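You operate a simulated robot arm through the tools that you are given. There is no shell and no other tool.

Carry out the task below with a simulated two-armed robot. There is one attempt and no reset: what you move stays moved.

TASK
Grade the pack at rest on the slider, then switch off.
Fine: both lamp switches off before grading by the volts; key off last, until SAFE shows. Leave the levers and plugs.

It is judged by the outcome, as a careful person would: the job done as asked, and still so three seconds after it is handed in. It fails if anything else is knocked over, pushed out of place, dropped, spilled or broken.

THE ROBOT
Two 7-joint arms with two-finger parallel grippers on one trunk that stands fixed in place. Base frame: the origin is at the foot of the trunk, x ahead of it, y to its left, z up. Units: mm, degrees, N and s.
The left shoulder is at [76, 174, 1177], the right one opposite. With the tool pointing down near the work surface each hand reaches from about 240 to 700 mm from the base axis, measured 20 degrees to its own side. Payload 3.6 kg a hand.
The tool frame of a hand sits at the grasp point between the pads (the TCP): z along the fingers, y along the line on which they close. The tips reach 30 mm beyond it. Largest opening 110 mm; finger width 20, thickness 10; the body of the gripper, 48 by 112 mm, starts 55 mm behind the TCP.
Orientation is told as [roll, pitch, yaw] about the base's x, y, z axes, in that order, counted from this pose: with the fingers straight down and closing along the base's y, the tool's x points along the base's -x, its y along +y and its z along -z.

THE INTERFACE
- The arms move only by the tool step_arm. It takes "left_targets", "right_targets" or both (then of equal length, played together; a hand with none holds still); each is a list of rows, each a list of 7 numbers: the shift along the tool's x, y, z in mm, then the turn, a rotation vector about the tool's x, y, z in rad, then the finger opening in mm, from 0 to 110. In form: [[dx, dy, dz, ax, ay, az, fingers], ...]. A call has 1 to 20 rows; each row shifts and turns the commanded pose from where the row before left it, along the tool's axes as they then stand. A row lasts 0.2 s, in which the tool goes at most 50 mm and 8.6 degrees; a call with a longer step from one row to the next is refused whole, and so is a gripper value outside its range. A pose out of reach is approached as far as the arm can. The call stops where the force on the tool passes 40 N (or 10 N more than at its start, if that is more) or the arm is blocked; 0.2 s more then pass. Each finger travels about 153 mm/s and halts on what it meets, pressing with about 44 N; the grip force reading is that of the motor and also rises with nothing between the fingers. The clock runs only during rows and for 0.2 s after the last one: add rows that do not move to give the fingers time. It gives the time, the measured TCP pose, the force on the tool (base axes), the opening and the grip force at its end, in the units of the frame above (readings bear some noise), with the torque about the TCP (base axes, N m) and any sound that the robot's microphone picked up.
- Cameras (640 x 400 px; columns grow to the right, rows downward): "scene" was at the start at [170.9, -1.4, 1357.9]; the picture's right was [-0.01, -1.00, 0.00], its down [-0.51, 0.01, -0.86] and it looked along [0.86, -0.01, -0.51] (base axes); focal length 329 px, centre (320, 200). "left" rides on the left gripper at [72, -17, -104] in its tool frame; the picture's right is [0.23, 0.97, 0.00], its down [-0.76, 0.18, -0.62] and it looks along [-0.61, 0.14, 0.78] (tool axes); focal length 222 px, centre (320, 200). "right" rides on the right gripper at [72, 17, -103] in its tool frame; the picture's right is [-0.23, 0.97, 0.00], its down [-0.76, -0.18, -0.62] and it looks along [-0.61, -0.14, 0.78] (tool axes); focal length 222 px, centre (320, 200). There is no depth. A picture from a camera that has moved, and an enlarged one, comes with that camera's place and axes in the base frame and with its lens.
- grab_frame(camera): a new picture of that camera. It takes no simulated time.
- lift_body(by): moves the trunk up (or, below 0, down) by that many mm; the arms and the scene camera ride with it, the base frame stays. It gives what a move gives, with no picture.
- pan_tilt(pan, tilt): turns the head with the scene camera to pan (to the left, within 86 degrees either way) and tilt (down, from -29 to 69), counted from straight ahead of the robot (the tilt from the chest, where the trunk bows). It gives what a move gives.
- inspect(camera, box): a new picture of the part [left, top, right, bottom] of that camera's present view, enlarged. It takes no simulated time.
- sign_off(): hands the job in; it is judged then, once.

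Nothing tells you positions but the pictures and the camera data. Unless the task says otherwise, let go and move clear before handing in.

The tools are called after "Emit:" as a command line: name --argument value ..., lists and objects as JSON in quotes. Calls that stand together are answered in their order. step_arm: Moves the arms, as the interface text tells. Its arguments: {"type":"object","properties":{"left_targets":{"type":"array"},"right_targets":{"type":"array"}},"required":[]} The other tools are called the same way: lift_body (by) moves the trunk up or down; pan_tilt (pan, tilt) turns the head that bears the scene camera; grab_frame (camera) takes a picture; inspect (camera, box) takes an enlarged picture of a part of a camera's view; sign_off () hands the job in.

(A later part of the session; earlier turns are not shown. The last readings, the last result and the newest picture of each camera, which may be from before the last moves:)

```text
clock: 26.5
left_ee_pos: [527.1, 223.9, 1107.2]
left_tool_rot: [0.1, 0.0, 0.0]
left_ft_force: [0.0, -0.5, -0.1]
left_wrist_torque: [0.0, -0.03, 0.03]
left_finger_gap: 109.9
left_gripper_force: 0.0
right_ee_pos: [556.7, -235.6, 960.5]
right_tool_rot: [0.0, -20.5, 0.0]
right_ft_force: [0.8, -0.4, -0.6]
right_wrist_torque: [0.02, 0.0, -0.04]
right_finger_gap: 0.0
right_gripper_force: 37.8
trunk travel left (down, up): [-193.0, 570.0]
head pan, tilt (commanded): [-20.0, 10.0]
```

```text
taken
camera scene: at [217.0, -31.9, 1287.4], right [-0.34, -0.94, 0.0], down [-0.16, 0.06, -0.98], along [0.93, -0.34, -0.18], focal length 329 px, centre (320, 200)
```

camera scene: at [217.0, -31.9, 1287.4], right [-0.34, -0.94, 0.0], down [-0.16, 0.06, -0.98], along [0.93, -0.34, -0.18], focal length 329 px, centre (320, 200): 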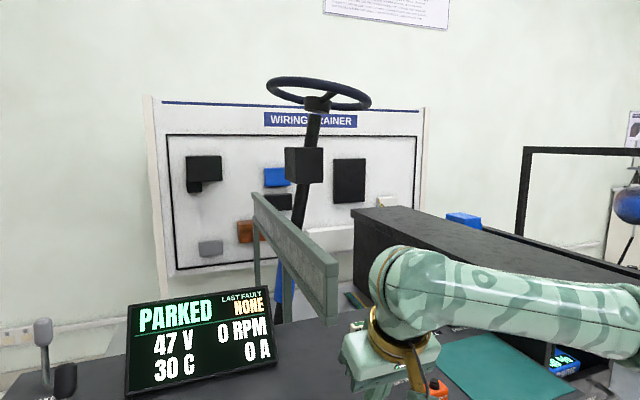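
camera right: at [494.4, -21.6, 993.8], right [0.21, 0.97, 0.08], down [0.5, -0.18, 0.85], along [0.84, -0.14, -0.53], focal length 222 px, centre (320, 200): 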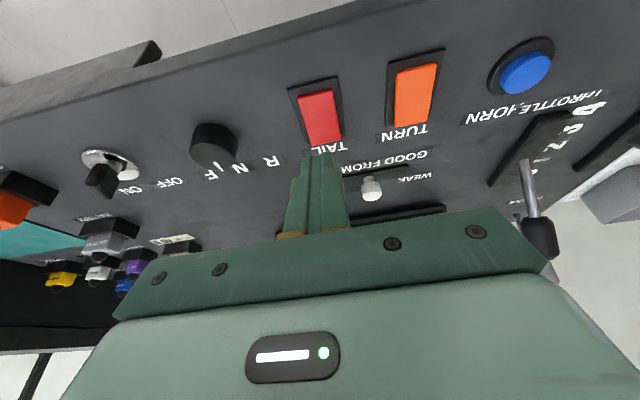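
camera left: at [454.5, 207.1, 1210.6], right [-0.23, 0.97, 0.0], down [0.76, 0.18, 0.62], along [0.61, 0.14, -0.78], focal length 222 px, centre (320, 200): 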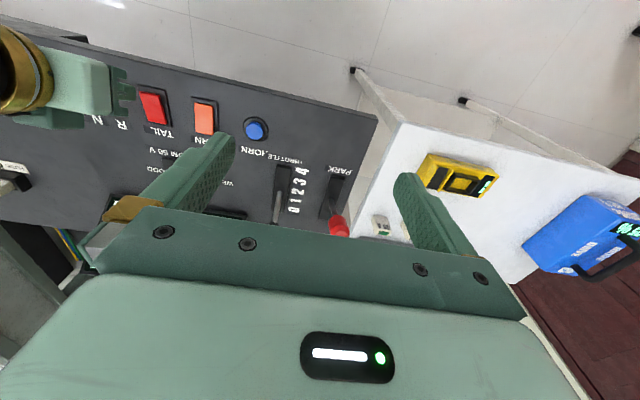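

There is a poster on the wall that may have useful information, such as rocker positions or lamp locations. I'll look around.

Emit:
pan_tilt --pan -28 --tilt -15

Emit:
grab_frame --camera "scene"

Emit:
pan_tilt --pan -60 --tilt 15

Emit:
grab_frame --camera "scene"

Emit:
pan_tilt --pan 50 --tilt 20

Emit:
grab_frame --camera "scene"

```text
clock: 27.4
left_ee_pos: [527.8, 224.9, 1106.8]
left_tool_rot: [0.0, 0.0, 0.1]
left_ft_force: [0.1, -0.7, 0.3]
left_wrist_torque: [0.02, 0.01, -0.01]
left_finger_gap: 110.2
left_gripper_force: 0.0
right_ee_pos: [556.9, -234.9, 960.7]
right_tool_rot: [0.0, -20.5, 0.1]
right_ft_force: [-0.5, 0.2, 0.4]
right_wrist_torque: [0.02, 0.01, -0.03]
right_finger_gap: 0.1
right_gripper_force: 38.0
trunk travel left (down, up): [-193.0, 570.0]
head pan, tilt (commanded): [-28.0, -15.0]
```

```text
taken
camera scene: at [200.7, -37.9, 1325.8], right [-0.47, -0.88, 0.0], down [0.23, -0.12, -0.97], along [0.85, -0.45, 0.26], focal length 329 px, centre (320, 200)
```

scene: 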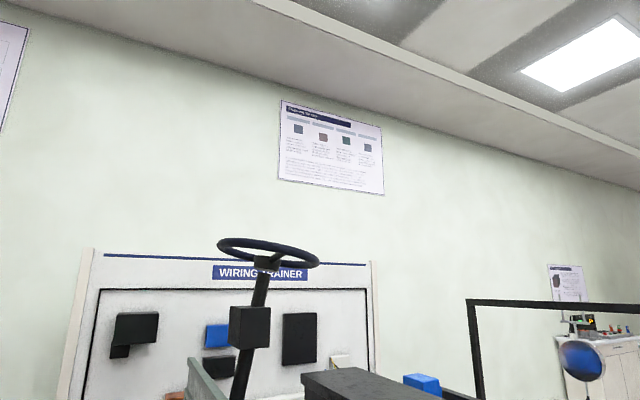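

```text
clock: 28.3
left_ee_pos: [525.3, 224.9, 1106.5]
left_tool_rot: [0.0, -0.1, 0.1]
left_ft_force: [0.0, -0.6, 0.4]
left_wrist_torque: [0.0, 0.04, -0.01]
left_finger_gap: 110.2
left_gripper_force: 0.0
right_ee_pos: [556.2, -234.8, 960.8]
right_tool_rot: [0.0, -20.6, 0.1]
right_ft_force: [1.4, 0.0, 0.5]
right_wrist_torque: [0.02, -0.02, 0.05]
right_finger_gap: 0.1
right_gripper_force: 37.7
trunk travel left (down, up): [-193.0, 570.0]
head pan, tilt (commanded): [-60.0, 15.0]
```

```text
taken
camera scene: at [176.4, -81.0, 1279.4], right [-0.87, -0.5, 0.0], down [-0.13, 0.22, -0.97], along [0.48, -0.84, -0.26], focal length 329 px, centre (320, 200)
```

scene: 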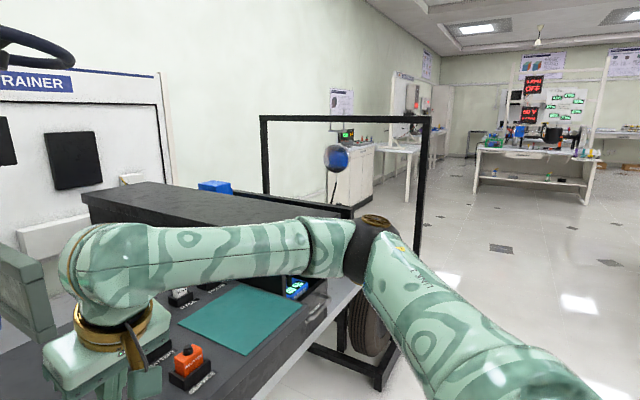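

```text
clock: 30.2
left_ee_pos: [527.4, 224.6, 1107.9]
left_tool_rot: [0.0, 0.0, 0.0]
left_ft_force: [-0.5, 0.1, -0.5]
left_wrist_torque: [-0.03, -0.01, 0.01]
left_finger_gap: 109.9
left_gripper_force: 0.1
right_ee_pos: [558.0, -235.2, 961.4]
right_tool_rot: [0.0, -20.5, 0.1]
right_ft_force: [0.7, -0.5, -0.8]
right_wrist_torque: [0.01, 0.02, 0.0]
right_finger_gap: 0.0
right_gripper_force: 38.4
trunk travel left (down, up): [-193.0, 570.0]
head pan, tilt (commanded): [50.0, 20.0]
```

```text
taken
camera scene: at [189.5, 71.2, 1271.2], right [0.77, -0.64, 0.0], down [-0.22, -0.26, -0.94], along [0.6, 0.72, -0.34], focal length 329 px, centre (320, 200)
```

scene: 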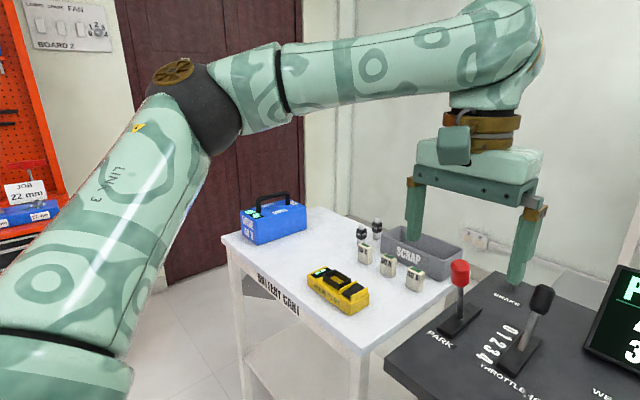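

I'll zoom in on the remote displays and the small readout under the desk, in case they show lamp or pack state.

Emit:
inspect --camera "scene" --box '[220, 180, 440, 320]'

Emit:
pan_tilt --pan -60 --tilt 15

Emit:
inspect --camera "scene" --box '[480, 40, 640, 140]'

Emit:
inspect --camera "scene" --box '[150, 170, 440, 390]'

Emit:
inspect --camera "scene" --box '[240, 90, 440, 210]'

```text
2.86 times, centred on (330, 250) of scene
camera zoom: at [189.5, 71.2, 1271.2], right [0.77, -0.64, 0.0], down [-0.22, -0.26, -0.94], along [0.6, 0.72, -0.34], focal length 941 px, centre (291, 57)
```

zoom: 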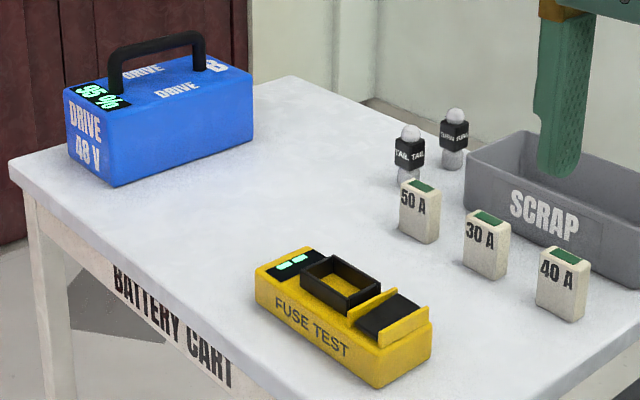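

```text
clock: 32.1
left_ee_pos: [527.0, 225.8, 1106.9]
left_tool_rot: [0.0, 0.0, 0.0]
left_ft_force: [0.6, -0.2, -0.4]
left_wrist_torque: [0.05, 0.0, 0.0]
left_finger_gap: 109.9
left_gripper_force: 0.1
right_ee_pos: [556.8, -234.1, 959.8]
right_tool_rot: [0.1, -20.6, 0.1]
right_ft_force: [0.3, -0.1, 0.3]
right_wrist_torque: [0.01, 0.01, -0.01]
right_finger_gap: 0.0
right_gripper_force: 37.8
trunk travel left (down, up): [-193.0, 570.0]
head pan, tilt (commanded): [-60.0, 15.0]
```

```text
4.00 times, centred on (560, 90) of scene
camera zoom: at [176.3, -81.0, 1279.3], right [-0.87, -0.5, 0.0], down [-0.13, 0.22, -0.97], along [0.48, -0.84, -0.26], focal length 1317 px, centre (-640, 640)
```

zoom: 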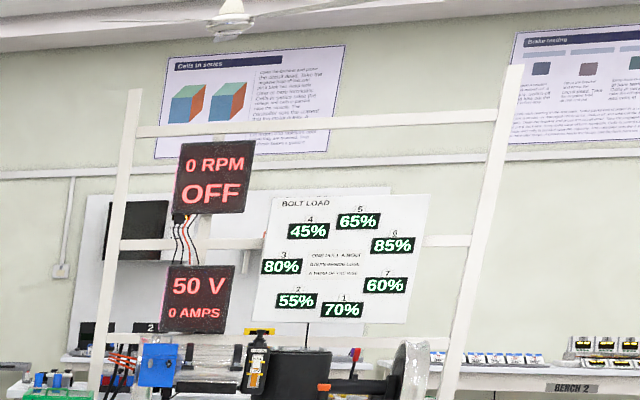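

```text
1.82 times, centred on (295, 280) of scene
camera zoom: at [176.3, -81.0, 1279.3], right [-0.87, -0.5, 0.0], down [-0.13, 0.22, -0.97], along [0.48, -0.84, -0.26], focal length 599 px, centre (366, 54)
```

zoom: 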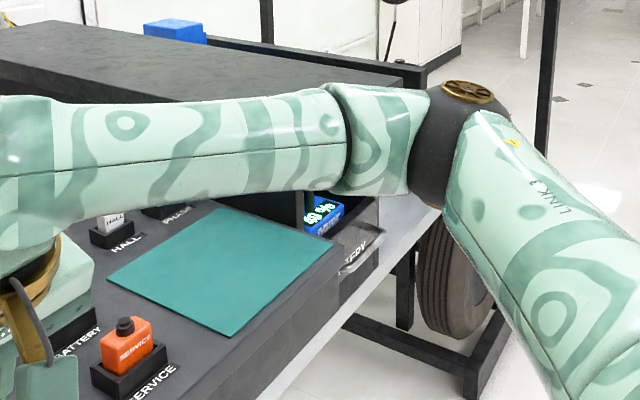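

```text
3.20 times, centred on (340, 150) of scene
camera zoom: at [176.3, -81.0, 1279.3], right [-0.87, -0.5, 0.0], down [-0.13, 0.22, -0.97], along [0.48, -0.84, -0.26], focal length 1054 px, centre (256, 360)
```

zoom: 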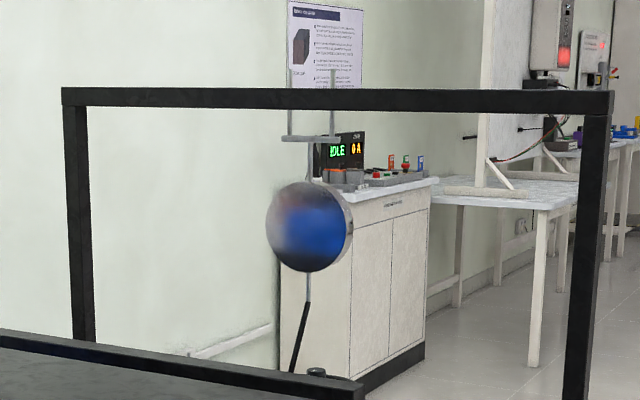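

Those other displays belong to other benches. The next test is to flip TURN the same way and watch the volts; I'll bring the right hand over TURN's far end.

Emit:
pan_tilt --pan 0 --tilt 38

Emit:
step_arm --right_targets '[[0, 40, 0, 0, 0, 0, 0], [0, 40, 0, 0, 0, 0, 0], [0, 40, 0, 0, 0, 0, 0], [0, 40, 0, 0, 0, 0, 0], [0, 40, 0, 0, 0, 0, 0], [0, 40, 0, 0, 0, 0, 0], [0, 41, 0, 0, 0, 0, 0], [-17.6, 0, 33.4, 0, 0, 0, 0], [-17.6, 0, 33.4, 0, 0, 0, 0], [-17.6, 0, 33.4, 0, 0, 0, 0], [0, 0, 0, 0, 0, 0, 0]]'

Emit:
grab_frame --camera "right"

Emit:
inspect --camera "scene" --box '[220, 90, 420, 290]'

```text
clock: 33.4
left_ee_pos: [526.4, 225.6, 1106.7]
left_tool_rot: [0.0, 0.1, 0.1]
left_ft_force: [-0.7, 0.2, 0.2]
left_wrist_torque: [0.01, 0.0, 0.03]
left_finger_gap: 109.7
left_gripper_force: 0.1
right_ee_pos: [556.7, -235.2, 961.1]
right_tool_rot: [0.0, -20.4, 0.1]
right_ft_force: [-0.2, -0.4, -0.5]
right_wrist_torque: [0.0, -0.01, 0.02]
right_finger_gap: 0.0
right_gripper_force: 38.3
trunk travel left (down, up): [-193.0, 570.0]
head pan, tilt (commanded): [0.0, 38.0]
```

```text
clock: 35.8
left_ee_pos: [526.8, 223.7, 1107.6]
left_tool_rot: [0.0, 0.1, 0.1]
left_ft_force: [-0.1, -0.5, 0.3]
left_wrist_torque: [-0.01, -0.02, 0.0]
left_finger_gap: 109.9
left_gripper_force: 0.1
right_ee_pos: [639.6, 48.1, 886.2]
right_tool_rot: [-0.1, -20.5, 0.1]
right_ft_force: [0.7, -0.8, 0.2]
right_wrist_torque: [0.0, -0.04, -0.01]
right_finger_gap: 0.0
right_gripper_force: 37.7
trunk travel left (down, up): [-193.0, 570.0]
head pan, tilt (commanded): [0.0, 38.0]
```

```text
taken
camera right: at [537.8, 64.1, 957.3], right [0.21, 0.97, 0.08], down [0.5, -0.18, 0.85], along [0.84, -0.14, -0.52], focal length 222 px, centre (320, 200)
```

right: 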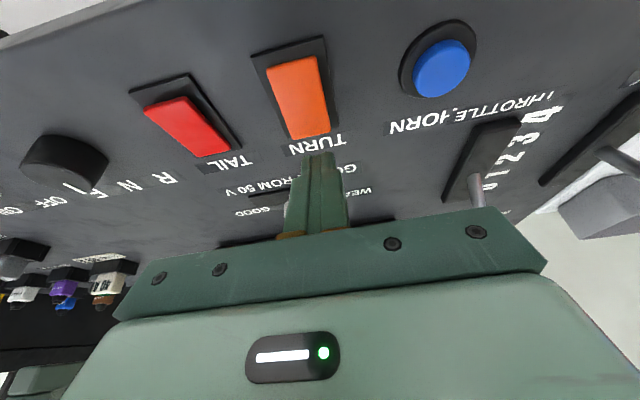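

```text
2.00 times, centred on (320, 190) of scene
camera zoom: at [215.4, 0.0, 1242.9], right [0.0, -1.0, 0.0], down [-0.62, 0.0, -0.79], along [0.79, 0.0, -0.62], focal length 658 px, centre (320, 220)
```

zoom: 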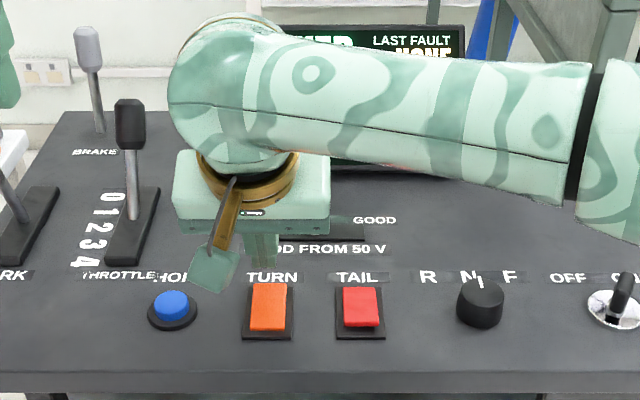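

Reached. I'll press TURN's far end down, stopping near TCP z≈860.

Emit:
step_arm --right_targets '[[3.15, 0, 8.4, 0, 0, 0, 0], [3.15, 0, 8.4, 0, 0, 0, 0], [0.7, 0, 1.87, 0, 0, 0, 0], [0.7, 0, 1.87, 0, 0, 0, 0], [0.7, 0, 1.87, 0, 0, 0, 0], [0.7, 0, 1.87, 0, 0, 0, 0], [0, 0, 0, 0, 0, 0, 0]]'

Emit:
inspect --camera "right" --box '[220, 20, 420, 200]'

Emit:
inspect --camera "scene" --box '[260, 210, 380, 280]'

```text
clock: 37.4
left_ee_pos: [526.6, 225.1, 1107.3]
left_tool_rot: [0.0, 0.0, 0.2]
left_ft_force: [0.1, -0.3, 0.1]
left_wrist_torque: [-0.03, -0.01, 0.0]
left_finger_gap: 109.8
left_gripper_force: 0.0
right_ee_pos: [640.4, 47.2, 860.8]
right_tool_rot: [0.1, -20.6, 0.0]
right_ft_force: [1.5, 0.3, 4.9]
right_wrist_torque: [0.04, -0.12, -0.04]
right_finger_gap: 0.0
right_gripper_force: 37.8
trunk travel left (down, up): [-193.0, 570.0]
head pan, tilt (commanded): [0.0, 38.0]
```

```text
2.22 times, centred on (320, 110) of right
camera zoom: at [537.5, 63.1, 931.7], right [0.21, 0.97, 0.08], down [0.49, -0.18, 0.85], along [0.84, -0.14, -0.52], focal length 494 px, centre (320, 400)
```

zoom: 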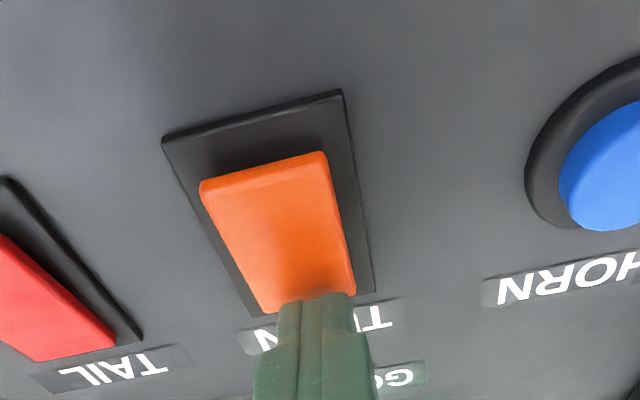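

```text
5.33 times, centred on (320, 245) of scene
camera zoom: at [215.8, 0.1, 1242.9], right [0.0, -1.0, 0.0], down [-0.62, 0.0, -0.79], along [0.79, 0.0, -0.62], focal length 1756 px, centre (320, -40)
```

zoom: 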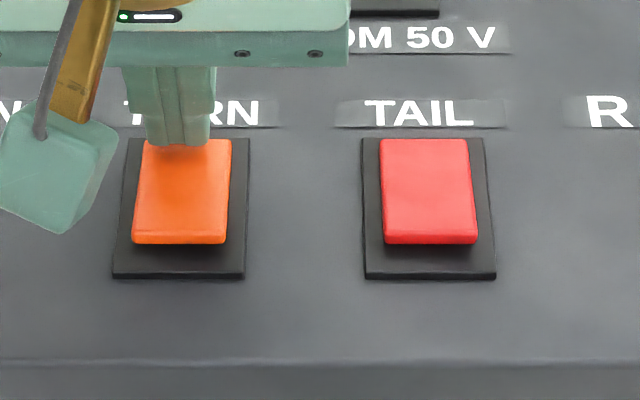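

TURN has flipped and its cap looks a deeper orange, as if unlit. I'll back off and read the display.

Emit:
step_arm --right_targets '[[-7, 0, -18.7, 0, 0, 0, 0], [-7, 0, -18.7, 0, 0, 0, 0], [20, 0, -30, 0, 0, 0, 0], [0, -40, -10, 0, 0, 0, 0], [0, -40, 0, 0, 0, 0, 0], [0, -40, 0, 0, 0, 0, 0], [0, -40, 0, 0, 0, 0, 0], [0, -40, 0, 0, 0, 0, 0], [0, -40, 0, 0, 0, 0, 0], [0, -40, 0, 0, 0, 0, 0], [0, 0, 0, 0, 0, 0, 0]]'

Emit:
inspect --camera "scene" --box '[220, 90, 420, 270]'

Emit:
inspect --camera "scene" --box '[260, 210, 380, 280]'

```text
clock: 39.8
left_ee_pos: [527.5, 225.3, 1107.1]
left_tool_rot: [0.0, 0.2, 0.1]
left_ft_force: [1.0, 0.1, -0.5]
left_wrist_torque: [-0.01, 0.03, -0.06]
left_finger_gap: 110.0
left_gripper_force: 0.2
right_ee_pos: [609.3, -231.3, 929.5]
right_tool_rot: [0.0, -20.5, 0.0]
right_ft_force: [0.0, -0.3, -0.5]
right_wrist_torque: [0.0, 0.01, 0.04]
right_finger_gap: 0.2
right_gripper_force: 37.5
trunk travel left (down, up): [-193.0, 570.0]
head pan, tilt (commanded): [0.0, 38.0]
```

```text
2.22 times, centred on (320, 180) of scene
camera zoom: at [216.0, 0.3, 1242.7], right [0.0, -1.0, 0.0], down [-0.62, 0.0, -0.79], along [0.79, 0.0, -0.62], focal length 732 px, centre (320, 244)
```

zoom: 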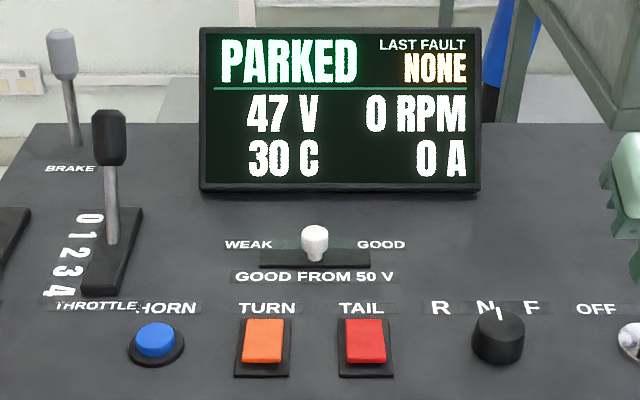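

```text
5.33 times, centred on (320, 245) of scene
camera zoom: at [216.0, 0.3, 1242.7], right [0.0, -1.0, 0.0], down [-0.62, 0.0, -0.79], along [0.79, 0.0, -0.62], focal length 1756 px, centre (320, -40)
```

zoom: 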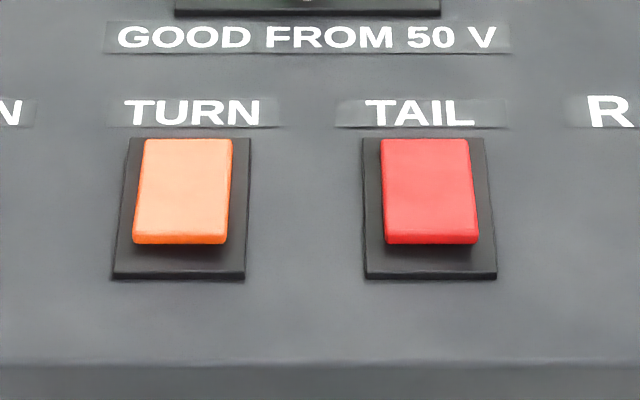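

The colour change was only the hand's shadow, and the volts still read 47. I'll wait a few seconds to see whether the pack voltage recovers.

Emit:
step_arm --right_targets '[[0, 0, -20, 0, 0, 0, 0], [0, 0, 0, 0, 0, 0, 0], [0, 0, 0, 0, 0, 0, 0], [0, 0, 0, 0, 0, 0, 0], [0, 0, 0, 0, 0, 0, 0], [0, 0, 0, 0, 0, 0, 0], [0, 0, 0, 0, 0, 0, 0], [0, 0, 0, 0, 0, 0, 0], [0, 0, 0, 0, 0, 0, 0], [0, 0, 0, 0, 0, 0, 0], [0, 0, 0, 0, 0, 0, 0], [0, 0, 0, 0, 0, 0, 0], [0, 0, 0, 0, 0, 0, 0], [0, 0, 0, 0, 0, 0, 0], [0, 0, 0, 0, 0, 0, 0], [0, 0, 0, 0, 0, 0, 0], [0, 0, 0, 0, 0, 0, 0], [0, 0, 0, 0, 0, 0, 0], [0, 0, 0, 0, 0, 0, 0], [0, 0, 0, 0, 0, 0, 0]]'

Emit:
inspect --camera "scene" --box '[220, 90, 420, 270]'

Emit:
grab_frame --camera "scene"

Emit:
grab_frame --camera "right"

```text
clock: 44.0
left_ee_pos: [527.7, 224.7, 1108.2]
left_tool_rot: [0.0, -0.1, 0.2]
left_ft_force: [-0.2, 0.2, -0.1]
left_wrist_torque: [0.03, 0.01, -0.01]
left_finger_gap: 110.1
left_gripper_force: 0.1
right_ee_pos: [601.8, -232.5, 947.9]
right_tool_rot: [-0.1, -20.5, 0.1]
right_ft_force: [-0.2, -1.1, -0.6]
right_wrist_torque: [-0.03, 0.01, 0.01]
right_finger_gap: 0.0
right_gripper_force: 37.9
trunk travel left (down, up): [-193.0, 570.0]
head pan, tilt (commanded): [0.0, 38.0]
```

```text
2.22 times, centred on (320, 180) of scene
camera zoom: at [215.9, -0.1, 1242.7], right [0.0, -1.0, 0.0], down [-0.62, 0.0, -0.79], along [0.79, 0.0, -0.62], focal length 732 px, centre (320, 244)
```

zoom: 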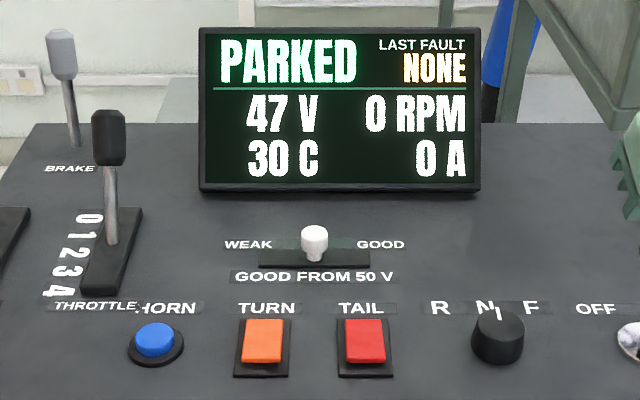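

```text
taken
camera scene: at [215.9, -0.1, 1242.7], right [0.0, -1.0, 0.0], down [-0.62, 0.0, -0.79], along [0.79, 0.0, -0.62], focal length 329 px, centre (320, 200)
```

scene: 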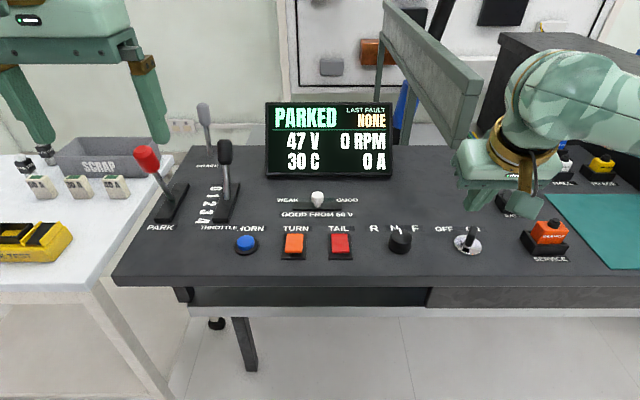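

```text
taken
camera right: at [498.4, -216.6, 1019.3], right [0.21, 0.97, 0.08], down [0.5, -0.18, 0.85], along [0.84, -0.14, -0.52], focal length 222 px, centre (320, 200)
```

right: 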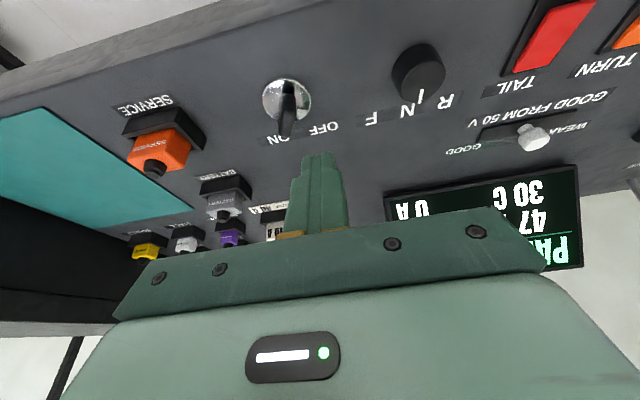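

Still 47 V after the wait. To be sure which rocker position is "off", I'll look for the lamps themselves on the vehicle behind the desk.

Emit:
pan_tilt --pan -35 --tilt 18

Emit:
grab_frame --camera "scene"

Emit:
inspect --camera "scene" --box '[100, 60, 400, 250]'

Emit:
inspect --camera "scene" --box '[380, 60, 640, 230]'

Emit:
pan_tilt --pan -80 --tilt 30

Emit:
grab_frame --camera "scene"

Emit:
pan_tilt --pan 12 --tilt 5

Emit:
grab_frame --camera "scene"

```text
clock: 45.0
left_ee_pos: [526.9, 224.0, 1106.9]
left_tool_rot: [0.1, 0.0, 0.1]
left_ft_force: [0.0, 0.1, 0.3]
left_wrist_torque: [0.0, -0.01, 0.05]
left_finger_gap: 110.0
left_gripper_force: 0.1
right_ee_pos: [600.4, -232.1, 948.9]
right_tool_rot: [0.0, -20.5, 0.1]
right_ft_force: [0.2, 0.9, 1.2]
right_wrist_torque: [0.01, 0.0, 0.01]
right_finger_gap: 0.1
right_gripper_force: 37.5
trunk travel left (down, up): [-193.0, 570.0]
head pan, tilt (commanded): [-35.0, 18.0]
```

```text
taken
camera scene: at [206.1, -53.6, 1274.4], right [-0.57, -0.82, 0.0], down [-0.25, 0.18, -0.95], along [0.78, -0.54, -0.31], focal length 329 px, centre (320, 200)
```

scene: 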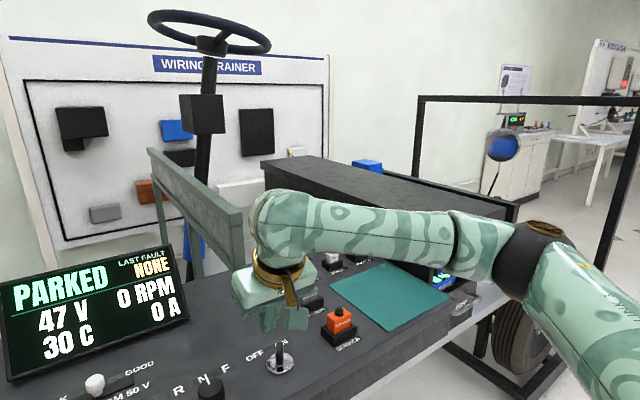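

```text
2.11 times, centred on (250, 155) of scene
camera zoom: at [206.1, -53.6, 1274.4], right [-0.57, -0.82, 0.0], down [-0.25, 0.18, -0.95], along [0.78, -0.54, -0.31], focal length 693 px, centre (467, 295)
```

zoom: 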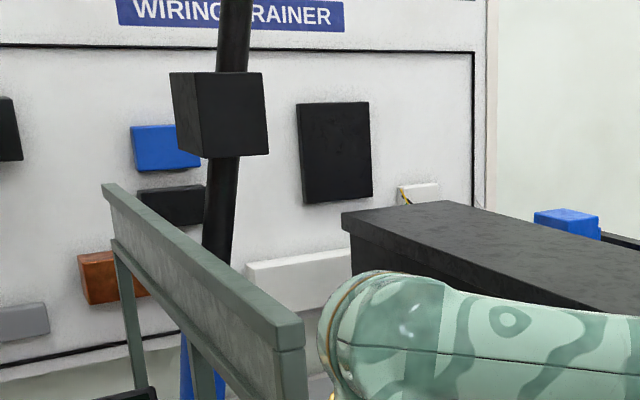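

```text
2.35 times, centred on (510, 145) of scene
camera zoom: at [206.1, -53.6, 1274.4], right [-0.57, -0.82, 0.0], down [-0.25, 0.18, -0.95], along [0.78, -0.54, -0.31], focal length 775 px, centre (-127, 329)
```

zoom: 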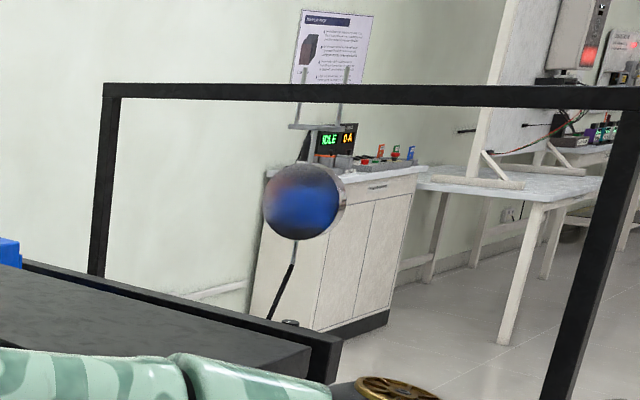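

```text
clock: 46.1
left_ee_pos: [527.2, 224.7, 1107.7]
left_tool_rot: [0.0, 0.0, 0.1]
left_ft_force: [-0.5, 0.3, 0.9]
left_wrist_torque: [0.02, 0.04, 0.0]
left_finger_gap: 110.0
left_gripper_force: 0.1
right_ee_pos: [600.6, -232.2, 948.2]
right_tool_rot: [0.0, -20.4, 0.1]
right_ft_force: [0.3, 0.2, -1.0]
right_wrist_torque: [0.0, 0.05, 0.01]
right_finger_gap: 0.0
right_gripper_force: 37.0
trunk travel left (down, up): [-193.0, 570.0]
head pan, tilt (commanded): [-80.0, 30.0]
```

```text
taken
camera scene: at [145.4, -89.2, 1255.2], right [-0.98, -0.17, 0.0], down [-0.09, 0.49, -0.87], along [0.15, -0.85, -0.5], focal length 329 px, centre (320, 200)
```

scene: 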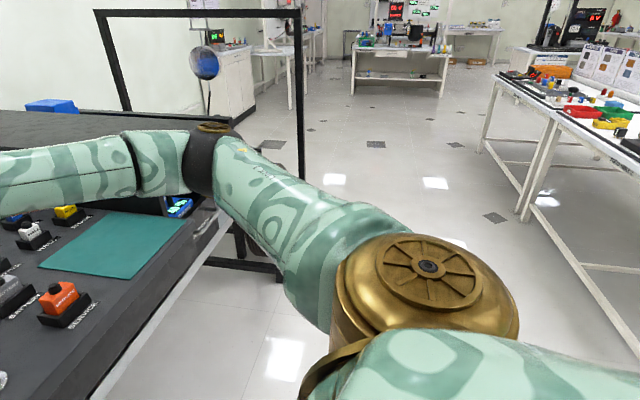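

```text
clock: 47.8
left_ee_pos: [527.4, 224.5, 1107.8]
left_tool_rot: [0.0, 0.0, 0.0]
left_ft_force: [0.2, -0.1, -0.6]
left_wrist_torque: [-0.04, 0.0, 0.02]
left_finger_gap: 110.1
left_gripper_force: 0.1
right_ee_pos: [601.3, -232.3, 947.6]
right_tool_rot: [0.0, -20.4, 0.2]
right_ft_force: [0.1, 0.0, -0.9]
right_wrist_torque: [-0.01, 0.03, 0.02]
right_finger_gap: 0.0
right_gripper_force: 37.6
trunk travel left (down, up): [-193.0, 570.0]
head pan, tilt (commanded): [12.0, 5.0]
```

```text
taken
camera scene: at [219.5, 18.9, 1295.5], right [0.21, -0.98, 0.0], down [-0.09, -0.02, -1.0], along [0.97, 0.21, -0.09], focal length 329 px, centre (320, 200)
```

scene: 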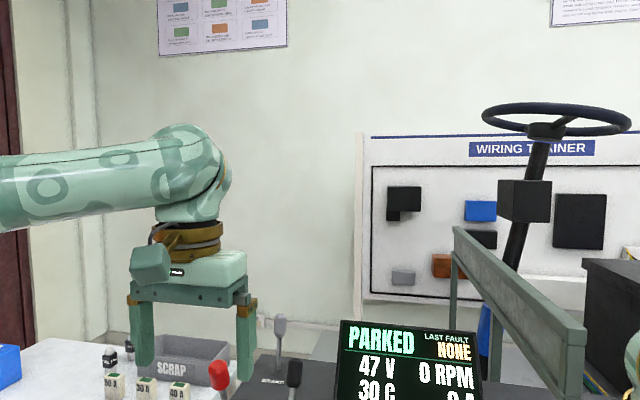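

The round convex mirror on the vehicle might reflect something useful, so I'll zoom in on it and look lower around the vehicle's right side.

Emit:
pan_tilt --pan -62 --tilt 15

Emit:
grab_frame --camera "scene"

Emit:
inspect --camera "scene" --box '[310, 110, 400, 210]'

Emit:
inspect --camera "scene" --box '[250, 250, 420, 400]'

```text
clock: 49.3
left_ee_pos: [526.9, 224.6, 1107.3]
left_tool_rot: [0.0, 0.0, 0.2]
left_ft_force: [0.7, -0.1, -0.2]
left_wrist_torque: [0.02, 0.0, 0.02]
left_finger_gap: 110.0
left_gripper_force: 0.0
right_ee_pos: [601.3, -232.3, 947.9]
right_tool_rot: [0.1, -20.5, 0.1]
right_ft_force: [0.0, -1.1, -0.5]
right_wrist_torque: [0.0, 0.01, 0.0]
right_finger_gap: 0.0
right_gripper_force: 38.1
trunk travel left (down, up): [-193.0, 570.0]
head pan, tilt (commanded): [-62.0, 15.0]
```

```text
taken
camera scene: at [173.5, -82.6, 1279.3], right [-0.88, -0.47, 0.0], down [-0.12, 0.23, -0.97], along [0.45, -0.85, -0.26], focal length 329 px, centre (320, 200)
```

scene: 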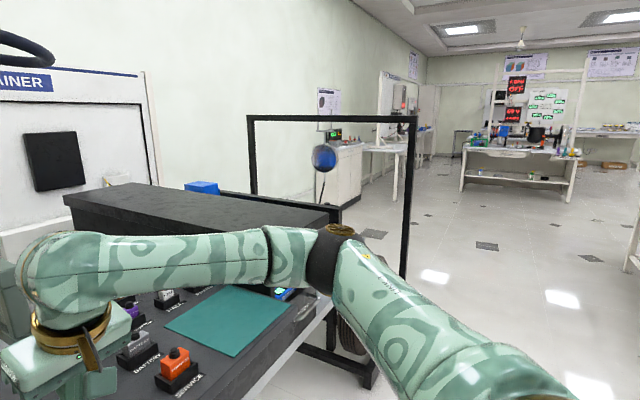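

```text
4.00 times, centred on (355, 160) of scene
camera zoom: at [173.5, -82.6, 1279.3], right [-0.88, -0.47, 0.0], down [-0.12, 0.23, -0.97], along [0.45, -0.85, -0.26], focal length 1317 px, centre (180, 360)
```

zoom: 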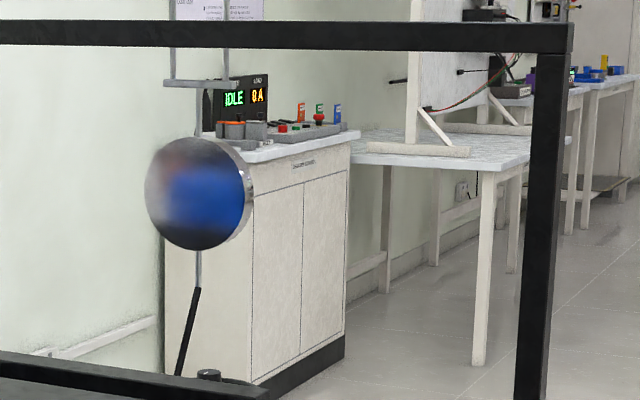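

```text
2.67 times, centred on (335, 325) of scene
camera zoom: at [173.5, -82.6, 1279.3], right [-0.88, -0.47, 0.0], down [-0.12, 0.23, -0.97], along [0.45, -0.85, -0.26], focal length 878 px, centre (280, -133)
```

zoom: 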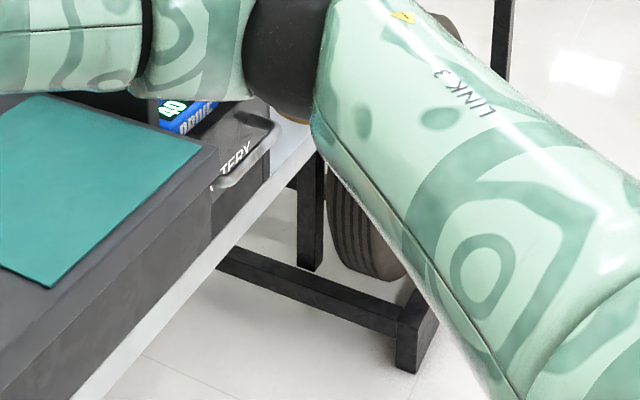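

The mirror isn't informative. I'll check the display again for any change in volts over time.

Emit:
pan_tilt --pan 0 --tilt 34

Emit:
grab_frame --camera "scene"

Emit:
inspect --camera "scene" --box '[240, 100, 420, 300]'

```text
clock: 50.6
left_ee_pos: [526.4, 225.1, 1107.4]
left_tool_rot: [0.0, 0.1, 0.1]
left_ft_force: [-0.2, 0.8, 0.0]
left_wrist_torque: [-0.01, -0.01, 0.0]
left_finger_gap: 109.9
left_gripper_force: 0.1
right_ee_pos: [600.4, -232.0, 947.6]
right_tool_rot: [0.0, -20.6, 0.1]
right_ft_force: [-0.4, -0.8, -0.5]
right_wrist_torque: [0.0, -0.02, 0.0]
right_finger_gap: 0.1
right_gripper_force: 37.7
trunk travel left (down, up): [-193.0, 570.0]
head pan, tilt (commanded): [0.0, 34.0]
```

```text
taken
camera scene: at [218.2, -0.2, 1248.9], right [0.0, -1.0, 0.0], down [-0.56, 0.0, -0.83], along [0.83, 0.0, -0.56], focal length 329 px, centre (320, 200)
```

scene: 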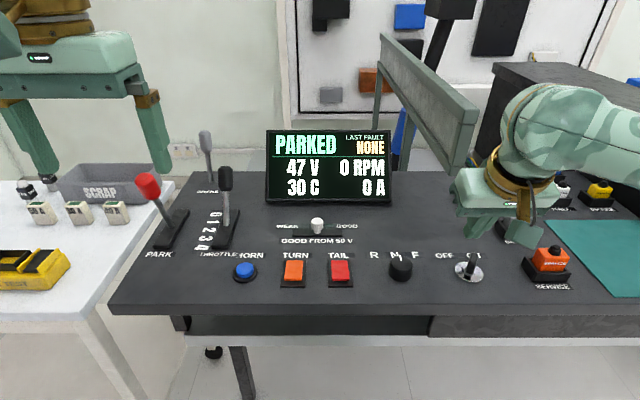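

```text
2.00 times, centred on (330, 200) of scene
camera zoom: at [218.2, -0.2, 1248.9], right [0.0, -1.0, 0.0], down [-0.56, 0.0, -0.83], along [0.83, 0.0, -0.56], focal length 658 px, centre (300, 200)
```

zoom: 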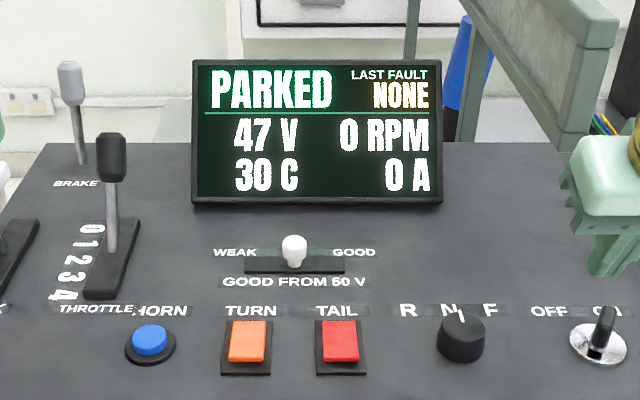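

The reading is unchanged. I still need to establish which rocker position is "off", so I'll pull the right hand back, raise the trunk for a higher view, and look for the lamps on the vehicle.

Emit:
step_arm --right_targets '[[40, 0, -15, 0, 0, 0, 0], [40, 0, -15, 0, 0, 0, 0], [40, 0, -15, 0, 0, 0, 0], [0, 0, -30, 0, 0, 0, 0], [0, 0, 0, 0, 0, 0, 0]]'

Emit:
lift_body --by 400

Emit:
pan_tilt --pan -35 --tilt 30

Emit:
grab_frame --camera "scene"

Emit:
pan_tilt --pan -70 --tilt 35

Emit:
grab_frame --camera "scene"

Emit:
pan_tilt --pan 0 --tilt 30

Emit:
grab_frame --camera "scene"

```text
clock: 51.8
left_ee_pos: [526.8, 224.5, 1106.7]
left_tool_rot: [0.0, 0.2, 0.1]
left_ft_force: [0.7, -0.1, 0.5]
left_wrist_torque: [0.03, 0.0, -0.01]
left_finger_gap: 110.2
left_gripper_force: 0.1
right_ee_pos: [461.6, -235.0, 975.0]
right_tool_rot: [0.1, -20.5, 0.0]
right_ft_force: [0.5, 0.3, -0.1]
right_wrist_torque: [0.04, -0.01, 0.0]
right_finger_gap: 0.0
right_gripper_force: 37.3
trunk travel left (down, up): [-193.0, 570.0]
head pan, tilt (commanded): [0.0, 34.0]
```

```text
clock: 55.6
left_ee_pos: [526.8, 223.7, 1508.6]
left_tool_rot: [0.0, 0.1, 0.1]
left_ft_force: [0.3, 0.3, -0.3]
left_wrist_torque: [0.01, 0.02, 0.0]
left_finger_gap: 110.0
left_gripper_force: 0.0
right_ee_pos: [460.7, -232.8, 1375.6]
right_tool_rot: [0.0, -20.4, 0.1]
right_ft_force: [0.1, -0.2, -0.3]
right_wrist_torque: [0.02, 0.0, 0.02]
right_finger_gap: 0.2
right_gripper_force: 37.4
trunk travel left (down, up): [-593.0, 170.0]
head pan, tilt (commanded): [0.0, 34.0]
```

```text
clock: 56.6
left_ee_pos: [527.2, 224.6, 1506.9]
left_tool_rot: [0.0, -0.1, 0.1]
left_ft_force: [0.1, 0.3, -0.3]
left_wrist_torque: [0.01, 0.0, 0.01]
left_finger_gap: 110.1
left_gripper_force: 0.1
right_ee_pos: [461.5, -233.0, 1375.4]
right_tool_rot: [0.0, -20.5, 0.1]
right_ft_force: [0.6, -0.7, 0.0]
right_wrist_torque: [-0.01, 0.03, -0.02]
right_finger_gap: 0.4
right_gripper_force: 38.2
trunk travel left (down, up): [-593.0, 170.0]
head pan, tilt (commanded): [-35.0, 30.0]
```

```text
taken
camera scene: at [87.0, -51.9, 1661.2], right [-0.57, -0.82, 0.0], down [-0.41, 0.29, -0.87], along [0.71, -0.5, -0.5], focal length 329 px, centre (320, 200)
```

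scene: 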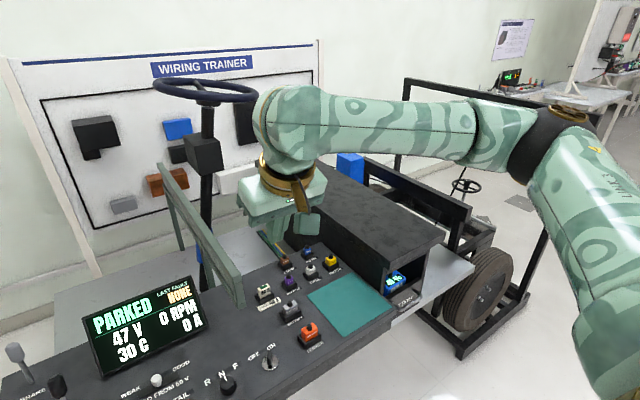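

```text
clock: 57.6
left_ee_pos: [526.6, 224.0, 1506.7]
left_tool_rot: [0.0, 0.0, 0.0]
left_ft_force: [0.1, 0.0, -1.0]
left_wrist_torque: [0.0, -0.01, -0.06]
left_finger_gap: 110.0
left_gripper_force: 0.1
right_ee_pos: [462.2, -233.8, 1376.1]
right_tool_rot: [-0.1, -20.4, 0.1]
right_ft_force: [-0.9, -1.0, -0.2]
right_wrist_torque: [-0.02, 0.01, 0.02]
right_finger_gap: 0.0
right_gripper_force: 37.8
trunk travel left (down, up): [-593.0, 170.0]
head pan, tilt (commanded): [-70.0, 35.0]
```

```text
taken
camera scene: at [43.1, -82.9, 1653.5], right [-0.94, -0.34, 0.0], down [-0.2, 0.54, -0.82], along [0.28, -0.77, -0.57], focal length 329 px, centre (320, 200)
```

scene: 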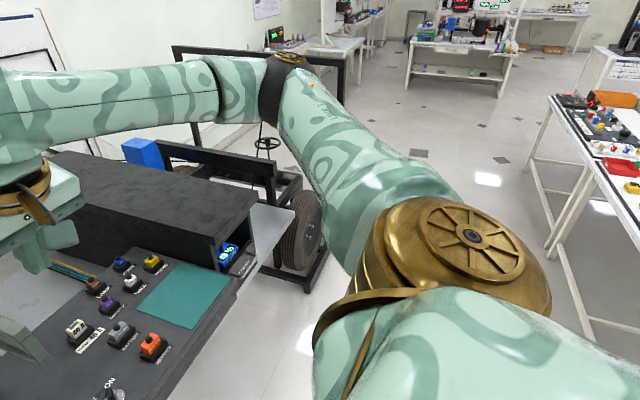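

```text
clock: 59.0
left_ee_pos: [527.3, 223.9, 1507.2]
left_tool_rot: [0.1, 0.0, 0.1]
left_ft_force: [-0.5, -0.9, -0.1]
left_wrist_torque: [-0.01, -0.03, 0.03]
left_finger_gap: 110.2
left_gripper_force: 0.0
right_ee_pos: [461.8, -232.4, 1376.7]
right_tool_rot: [0.0, -20.5, 0.1]
right_ft_force: [-1.3, -0.7, -0.7]
right_wrist_torque: [0.03, -0.01, 0.0]
right_finger_gap: 0.0
right_gripper_force: 38.2
trunk travel left (down, up): [-593.0, 170.0]
head pan, tilt (commanded): [0.0, 30.0]
```

```text
taken
camera scene: at [103.3, -0.3, 1661.2], right [0.0, -1.0, 0.0], down [-0.5, 0.0, -0.87], along [0.87, 0.0, -0.5], focal length 329 px, centre (320, 200)
```

scene: 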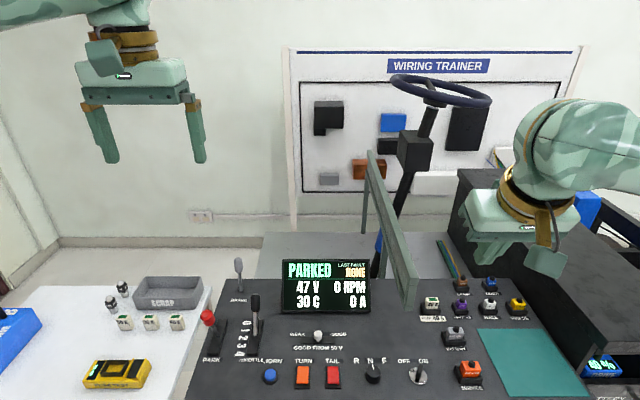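

I'll use the wrist cameras from up here too.

Emit:
grab_frame --camera "right"

Emit:
grab_frame --camera "left"

Emit:
inspect --camera "scene" --box '[330, 60, 520, 310]'

Emit:
inspect --camera "scene" --box '[520, 180, 640, 400]'

```text
taken
camera right: at [359.1, -217.2, 1447.6], right [0.21, 0.97, 0.08], down [0.49, -0.18, 0.85], along [0.84, -0.14, -0.52], focal length 222 px, centre (320, 200)
```

right: 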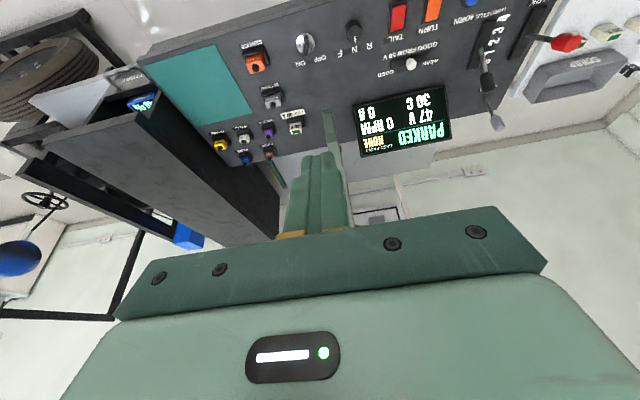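

```text
taken
camera left: at [454.3, 206.8, 1610.8], right [-0.23, 0.97, 0.0], down [0.76, 0.18, 0.62], along [0.61, 0.14, -0.78], focal length 222 px, centre (320, 200)
```

left: 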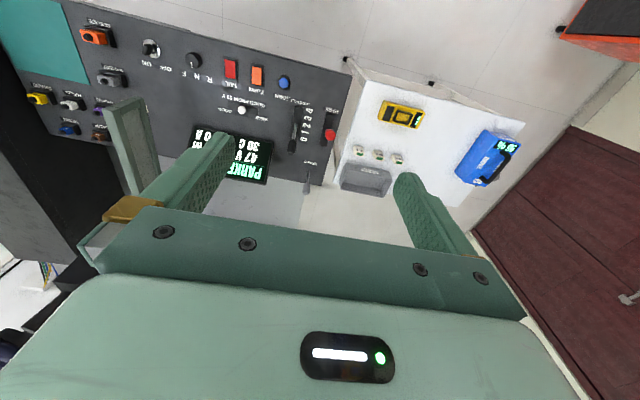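

```text
1.60 times, centred on (425, 185) of scene
camera zoom: at [103.3, -0.3, 1661.2], right [0.0, -1.0, 0.0], down [-0.5, 0.0, -0.87], along [0.87, 0.0, -0.5], focal length 527 px, centre (152, 224)
```

zoom: 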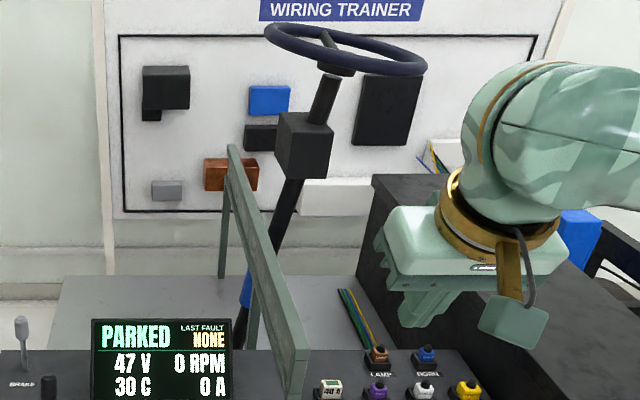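

```text
1.82 times, centred on (580, 290) of scene
camera zoom: at [103.3, -0.3, 1661.2], right [0.0, -1.0, 0.0], down [-0.5, 0.0, -0.87], along [0.87, 0.0, -0.5], focal length 599 px, centre (-153, 36)
```

zoom: 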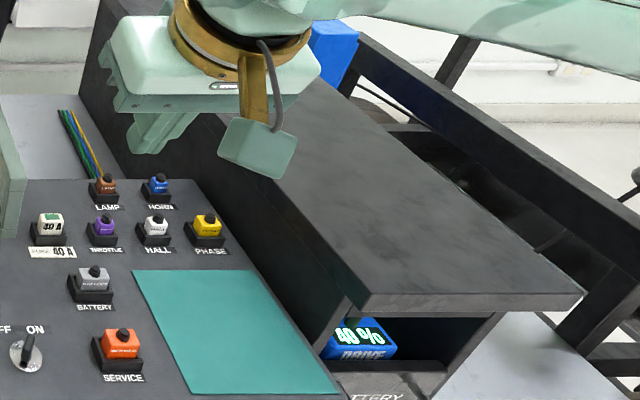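

I'll zoom in on the disc and other vehicle parts from these viewpoints, in case one of them is a lamp.

Emit:
inspect --camera "right" --box '[0, 180, 140, 320]'

Emit:
inspect --camera "right" --box '[0, 0, 290, 180]'

Emit:
pan_tilt --pan -45 --tilt 12

Emit:
grab_frame --camera "scene"

```text
2.86 times, centred on (70, 250) of right
camera zoom: at [359.1, -217.2, 1447.6], right [0.21, 0.97, 0.08], down [0.49, -0.18, 0.85], along [0.84, -0.14, -0.52], focal length 635 px, centre (1034, 57)
```

zoom: 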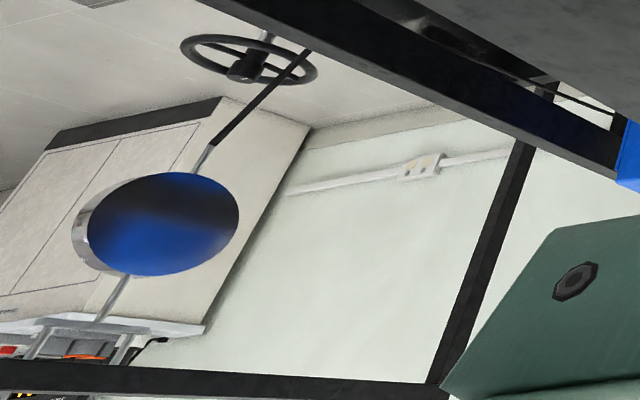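

```text
2.21 times, centred on (145, 90) of right
camera zoom: at [359.1, -217.2, 1447.6], right [0.21, 0.97, 0.08], down [0.49, -0.18, 0.85], along [0.84, -0.14, -0.52], focal length 490 px, centre (706, 443)
```

zoom: 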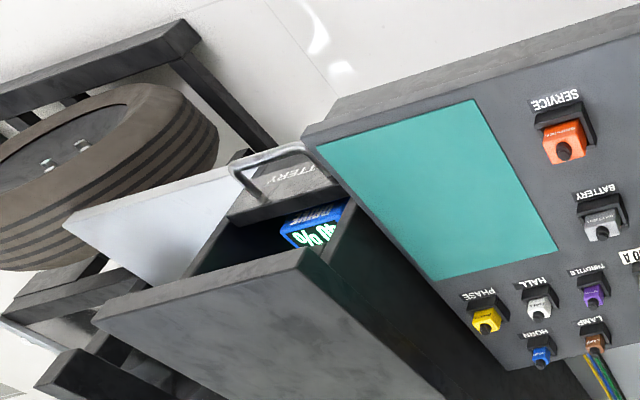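

```text
clock: 60.2
left_ee_pos: [527.2, 224.5, 1506.9]
left_tool_rot: [0.0, 0.0, 0.1]
left_ft_force: [0.2, 0.5, -0.4]
left_wrist_torque: [-0.02, 0.02, 0.0]
left_finger_gap: 109.8
left_gripper_force: 0.1
right_ee_pos: [461.7, -233.5, 1375.7]
right_tool_rot: [0.1, -20.5, 0.1]
right_ft_force: [-0.3, -0.1, 1.0]
right_wrist_torque: [0.01, -0.02, 0.03]
right_finger_gap: 0.0
right_gripper_force: 38.1
trunk travel left (down, up): [-593.0, 170.0]
head pan, tilt (commanded): [-45.0, 12.0]
```

```text
taken
camera scene: at [78.9, -66.0, 1690.3], right [-0.71, -0.71, 0.0], down [-0.15, 0.15, -0.98], along [0.69, -0.69, -0.21], focal length 329 px, centre (320, 200)
```

scene: 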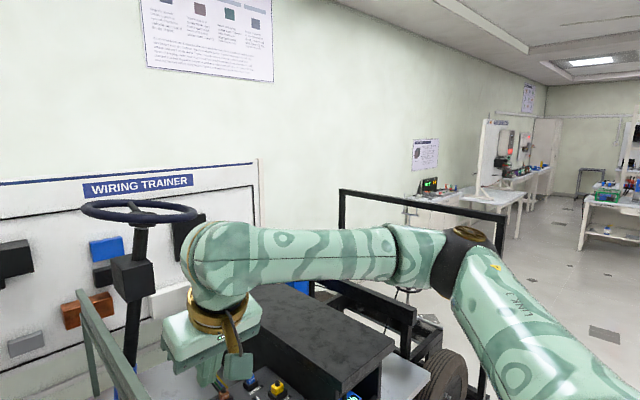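

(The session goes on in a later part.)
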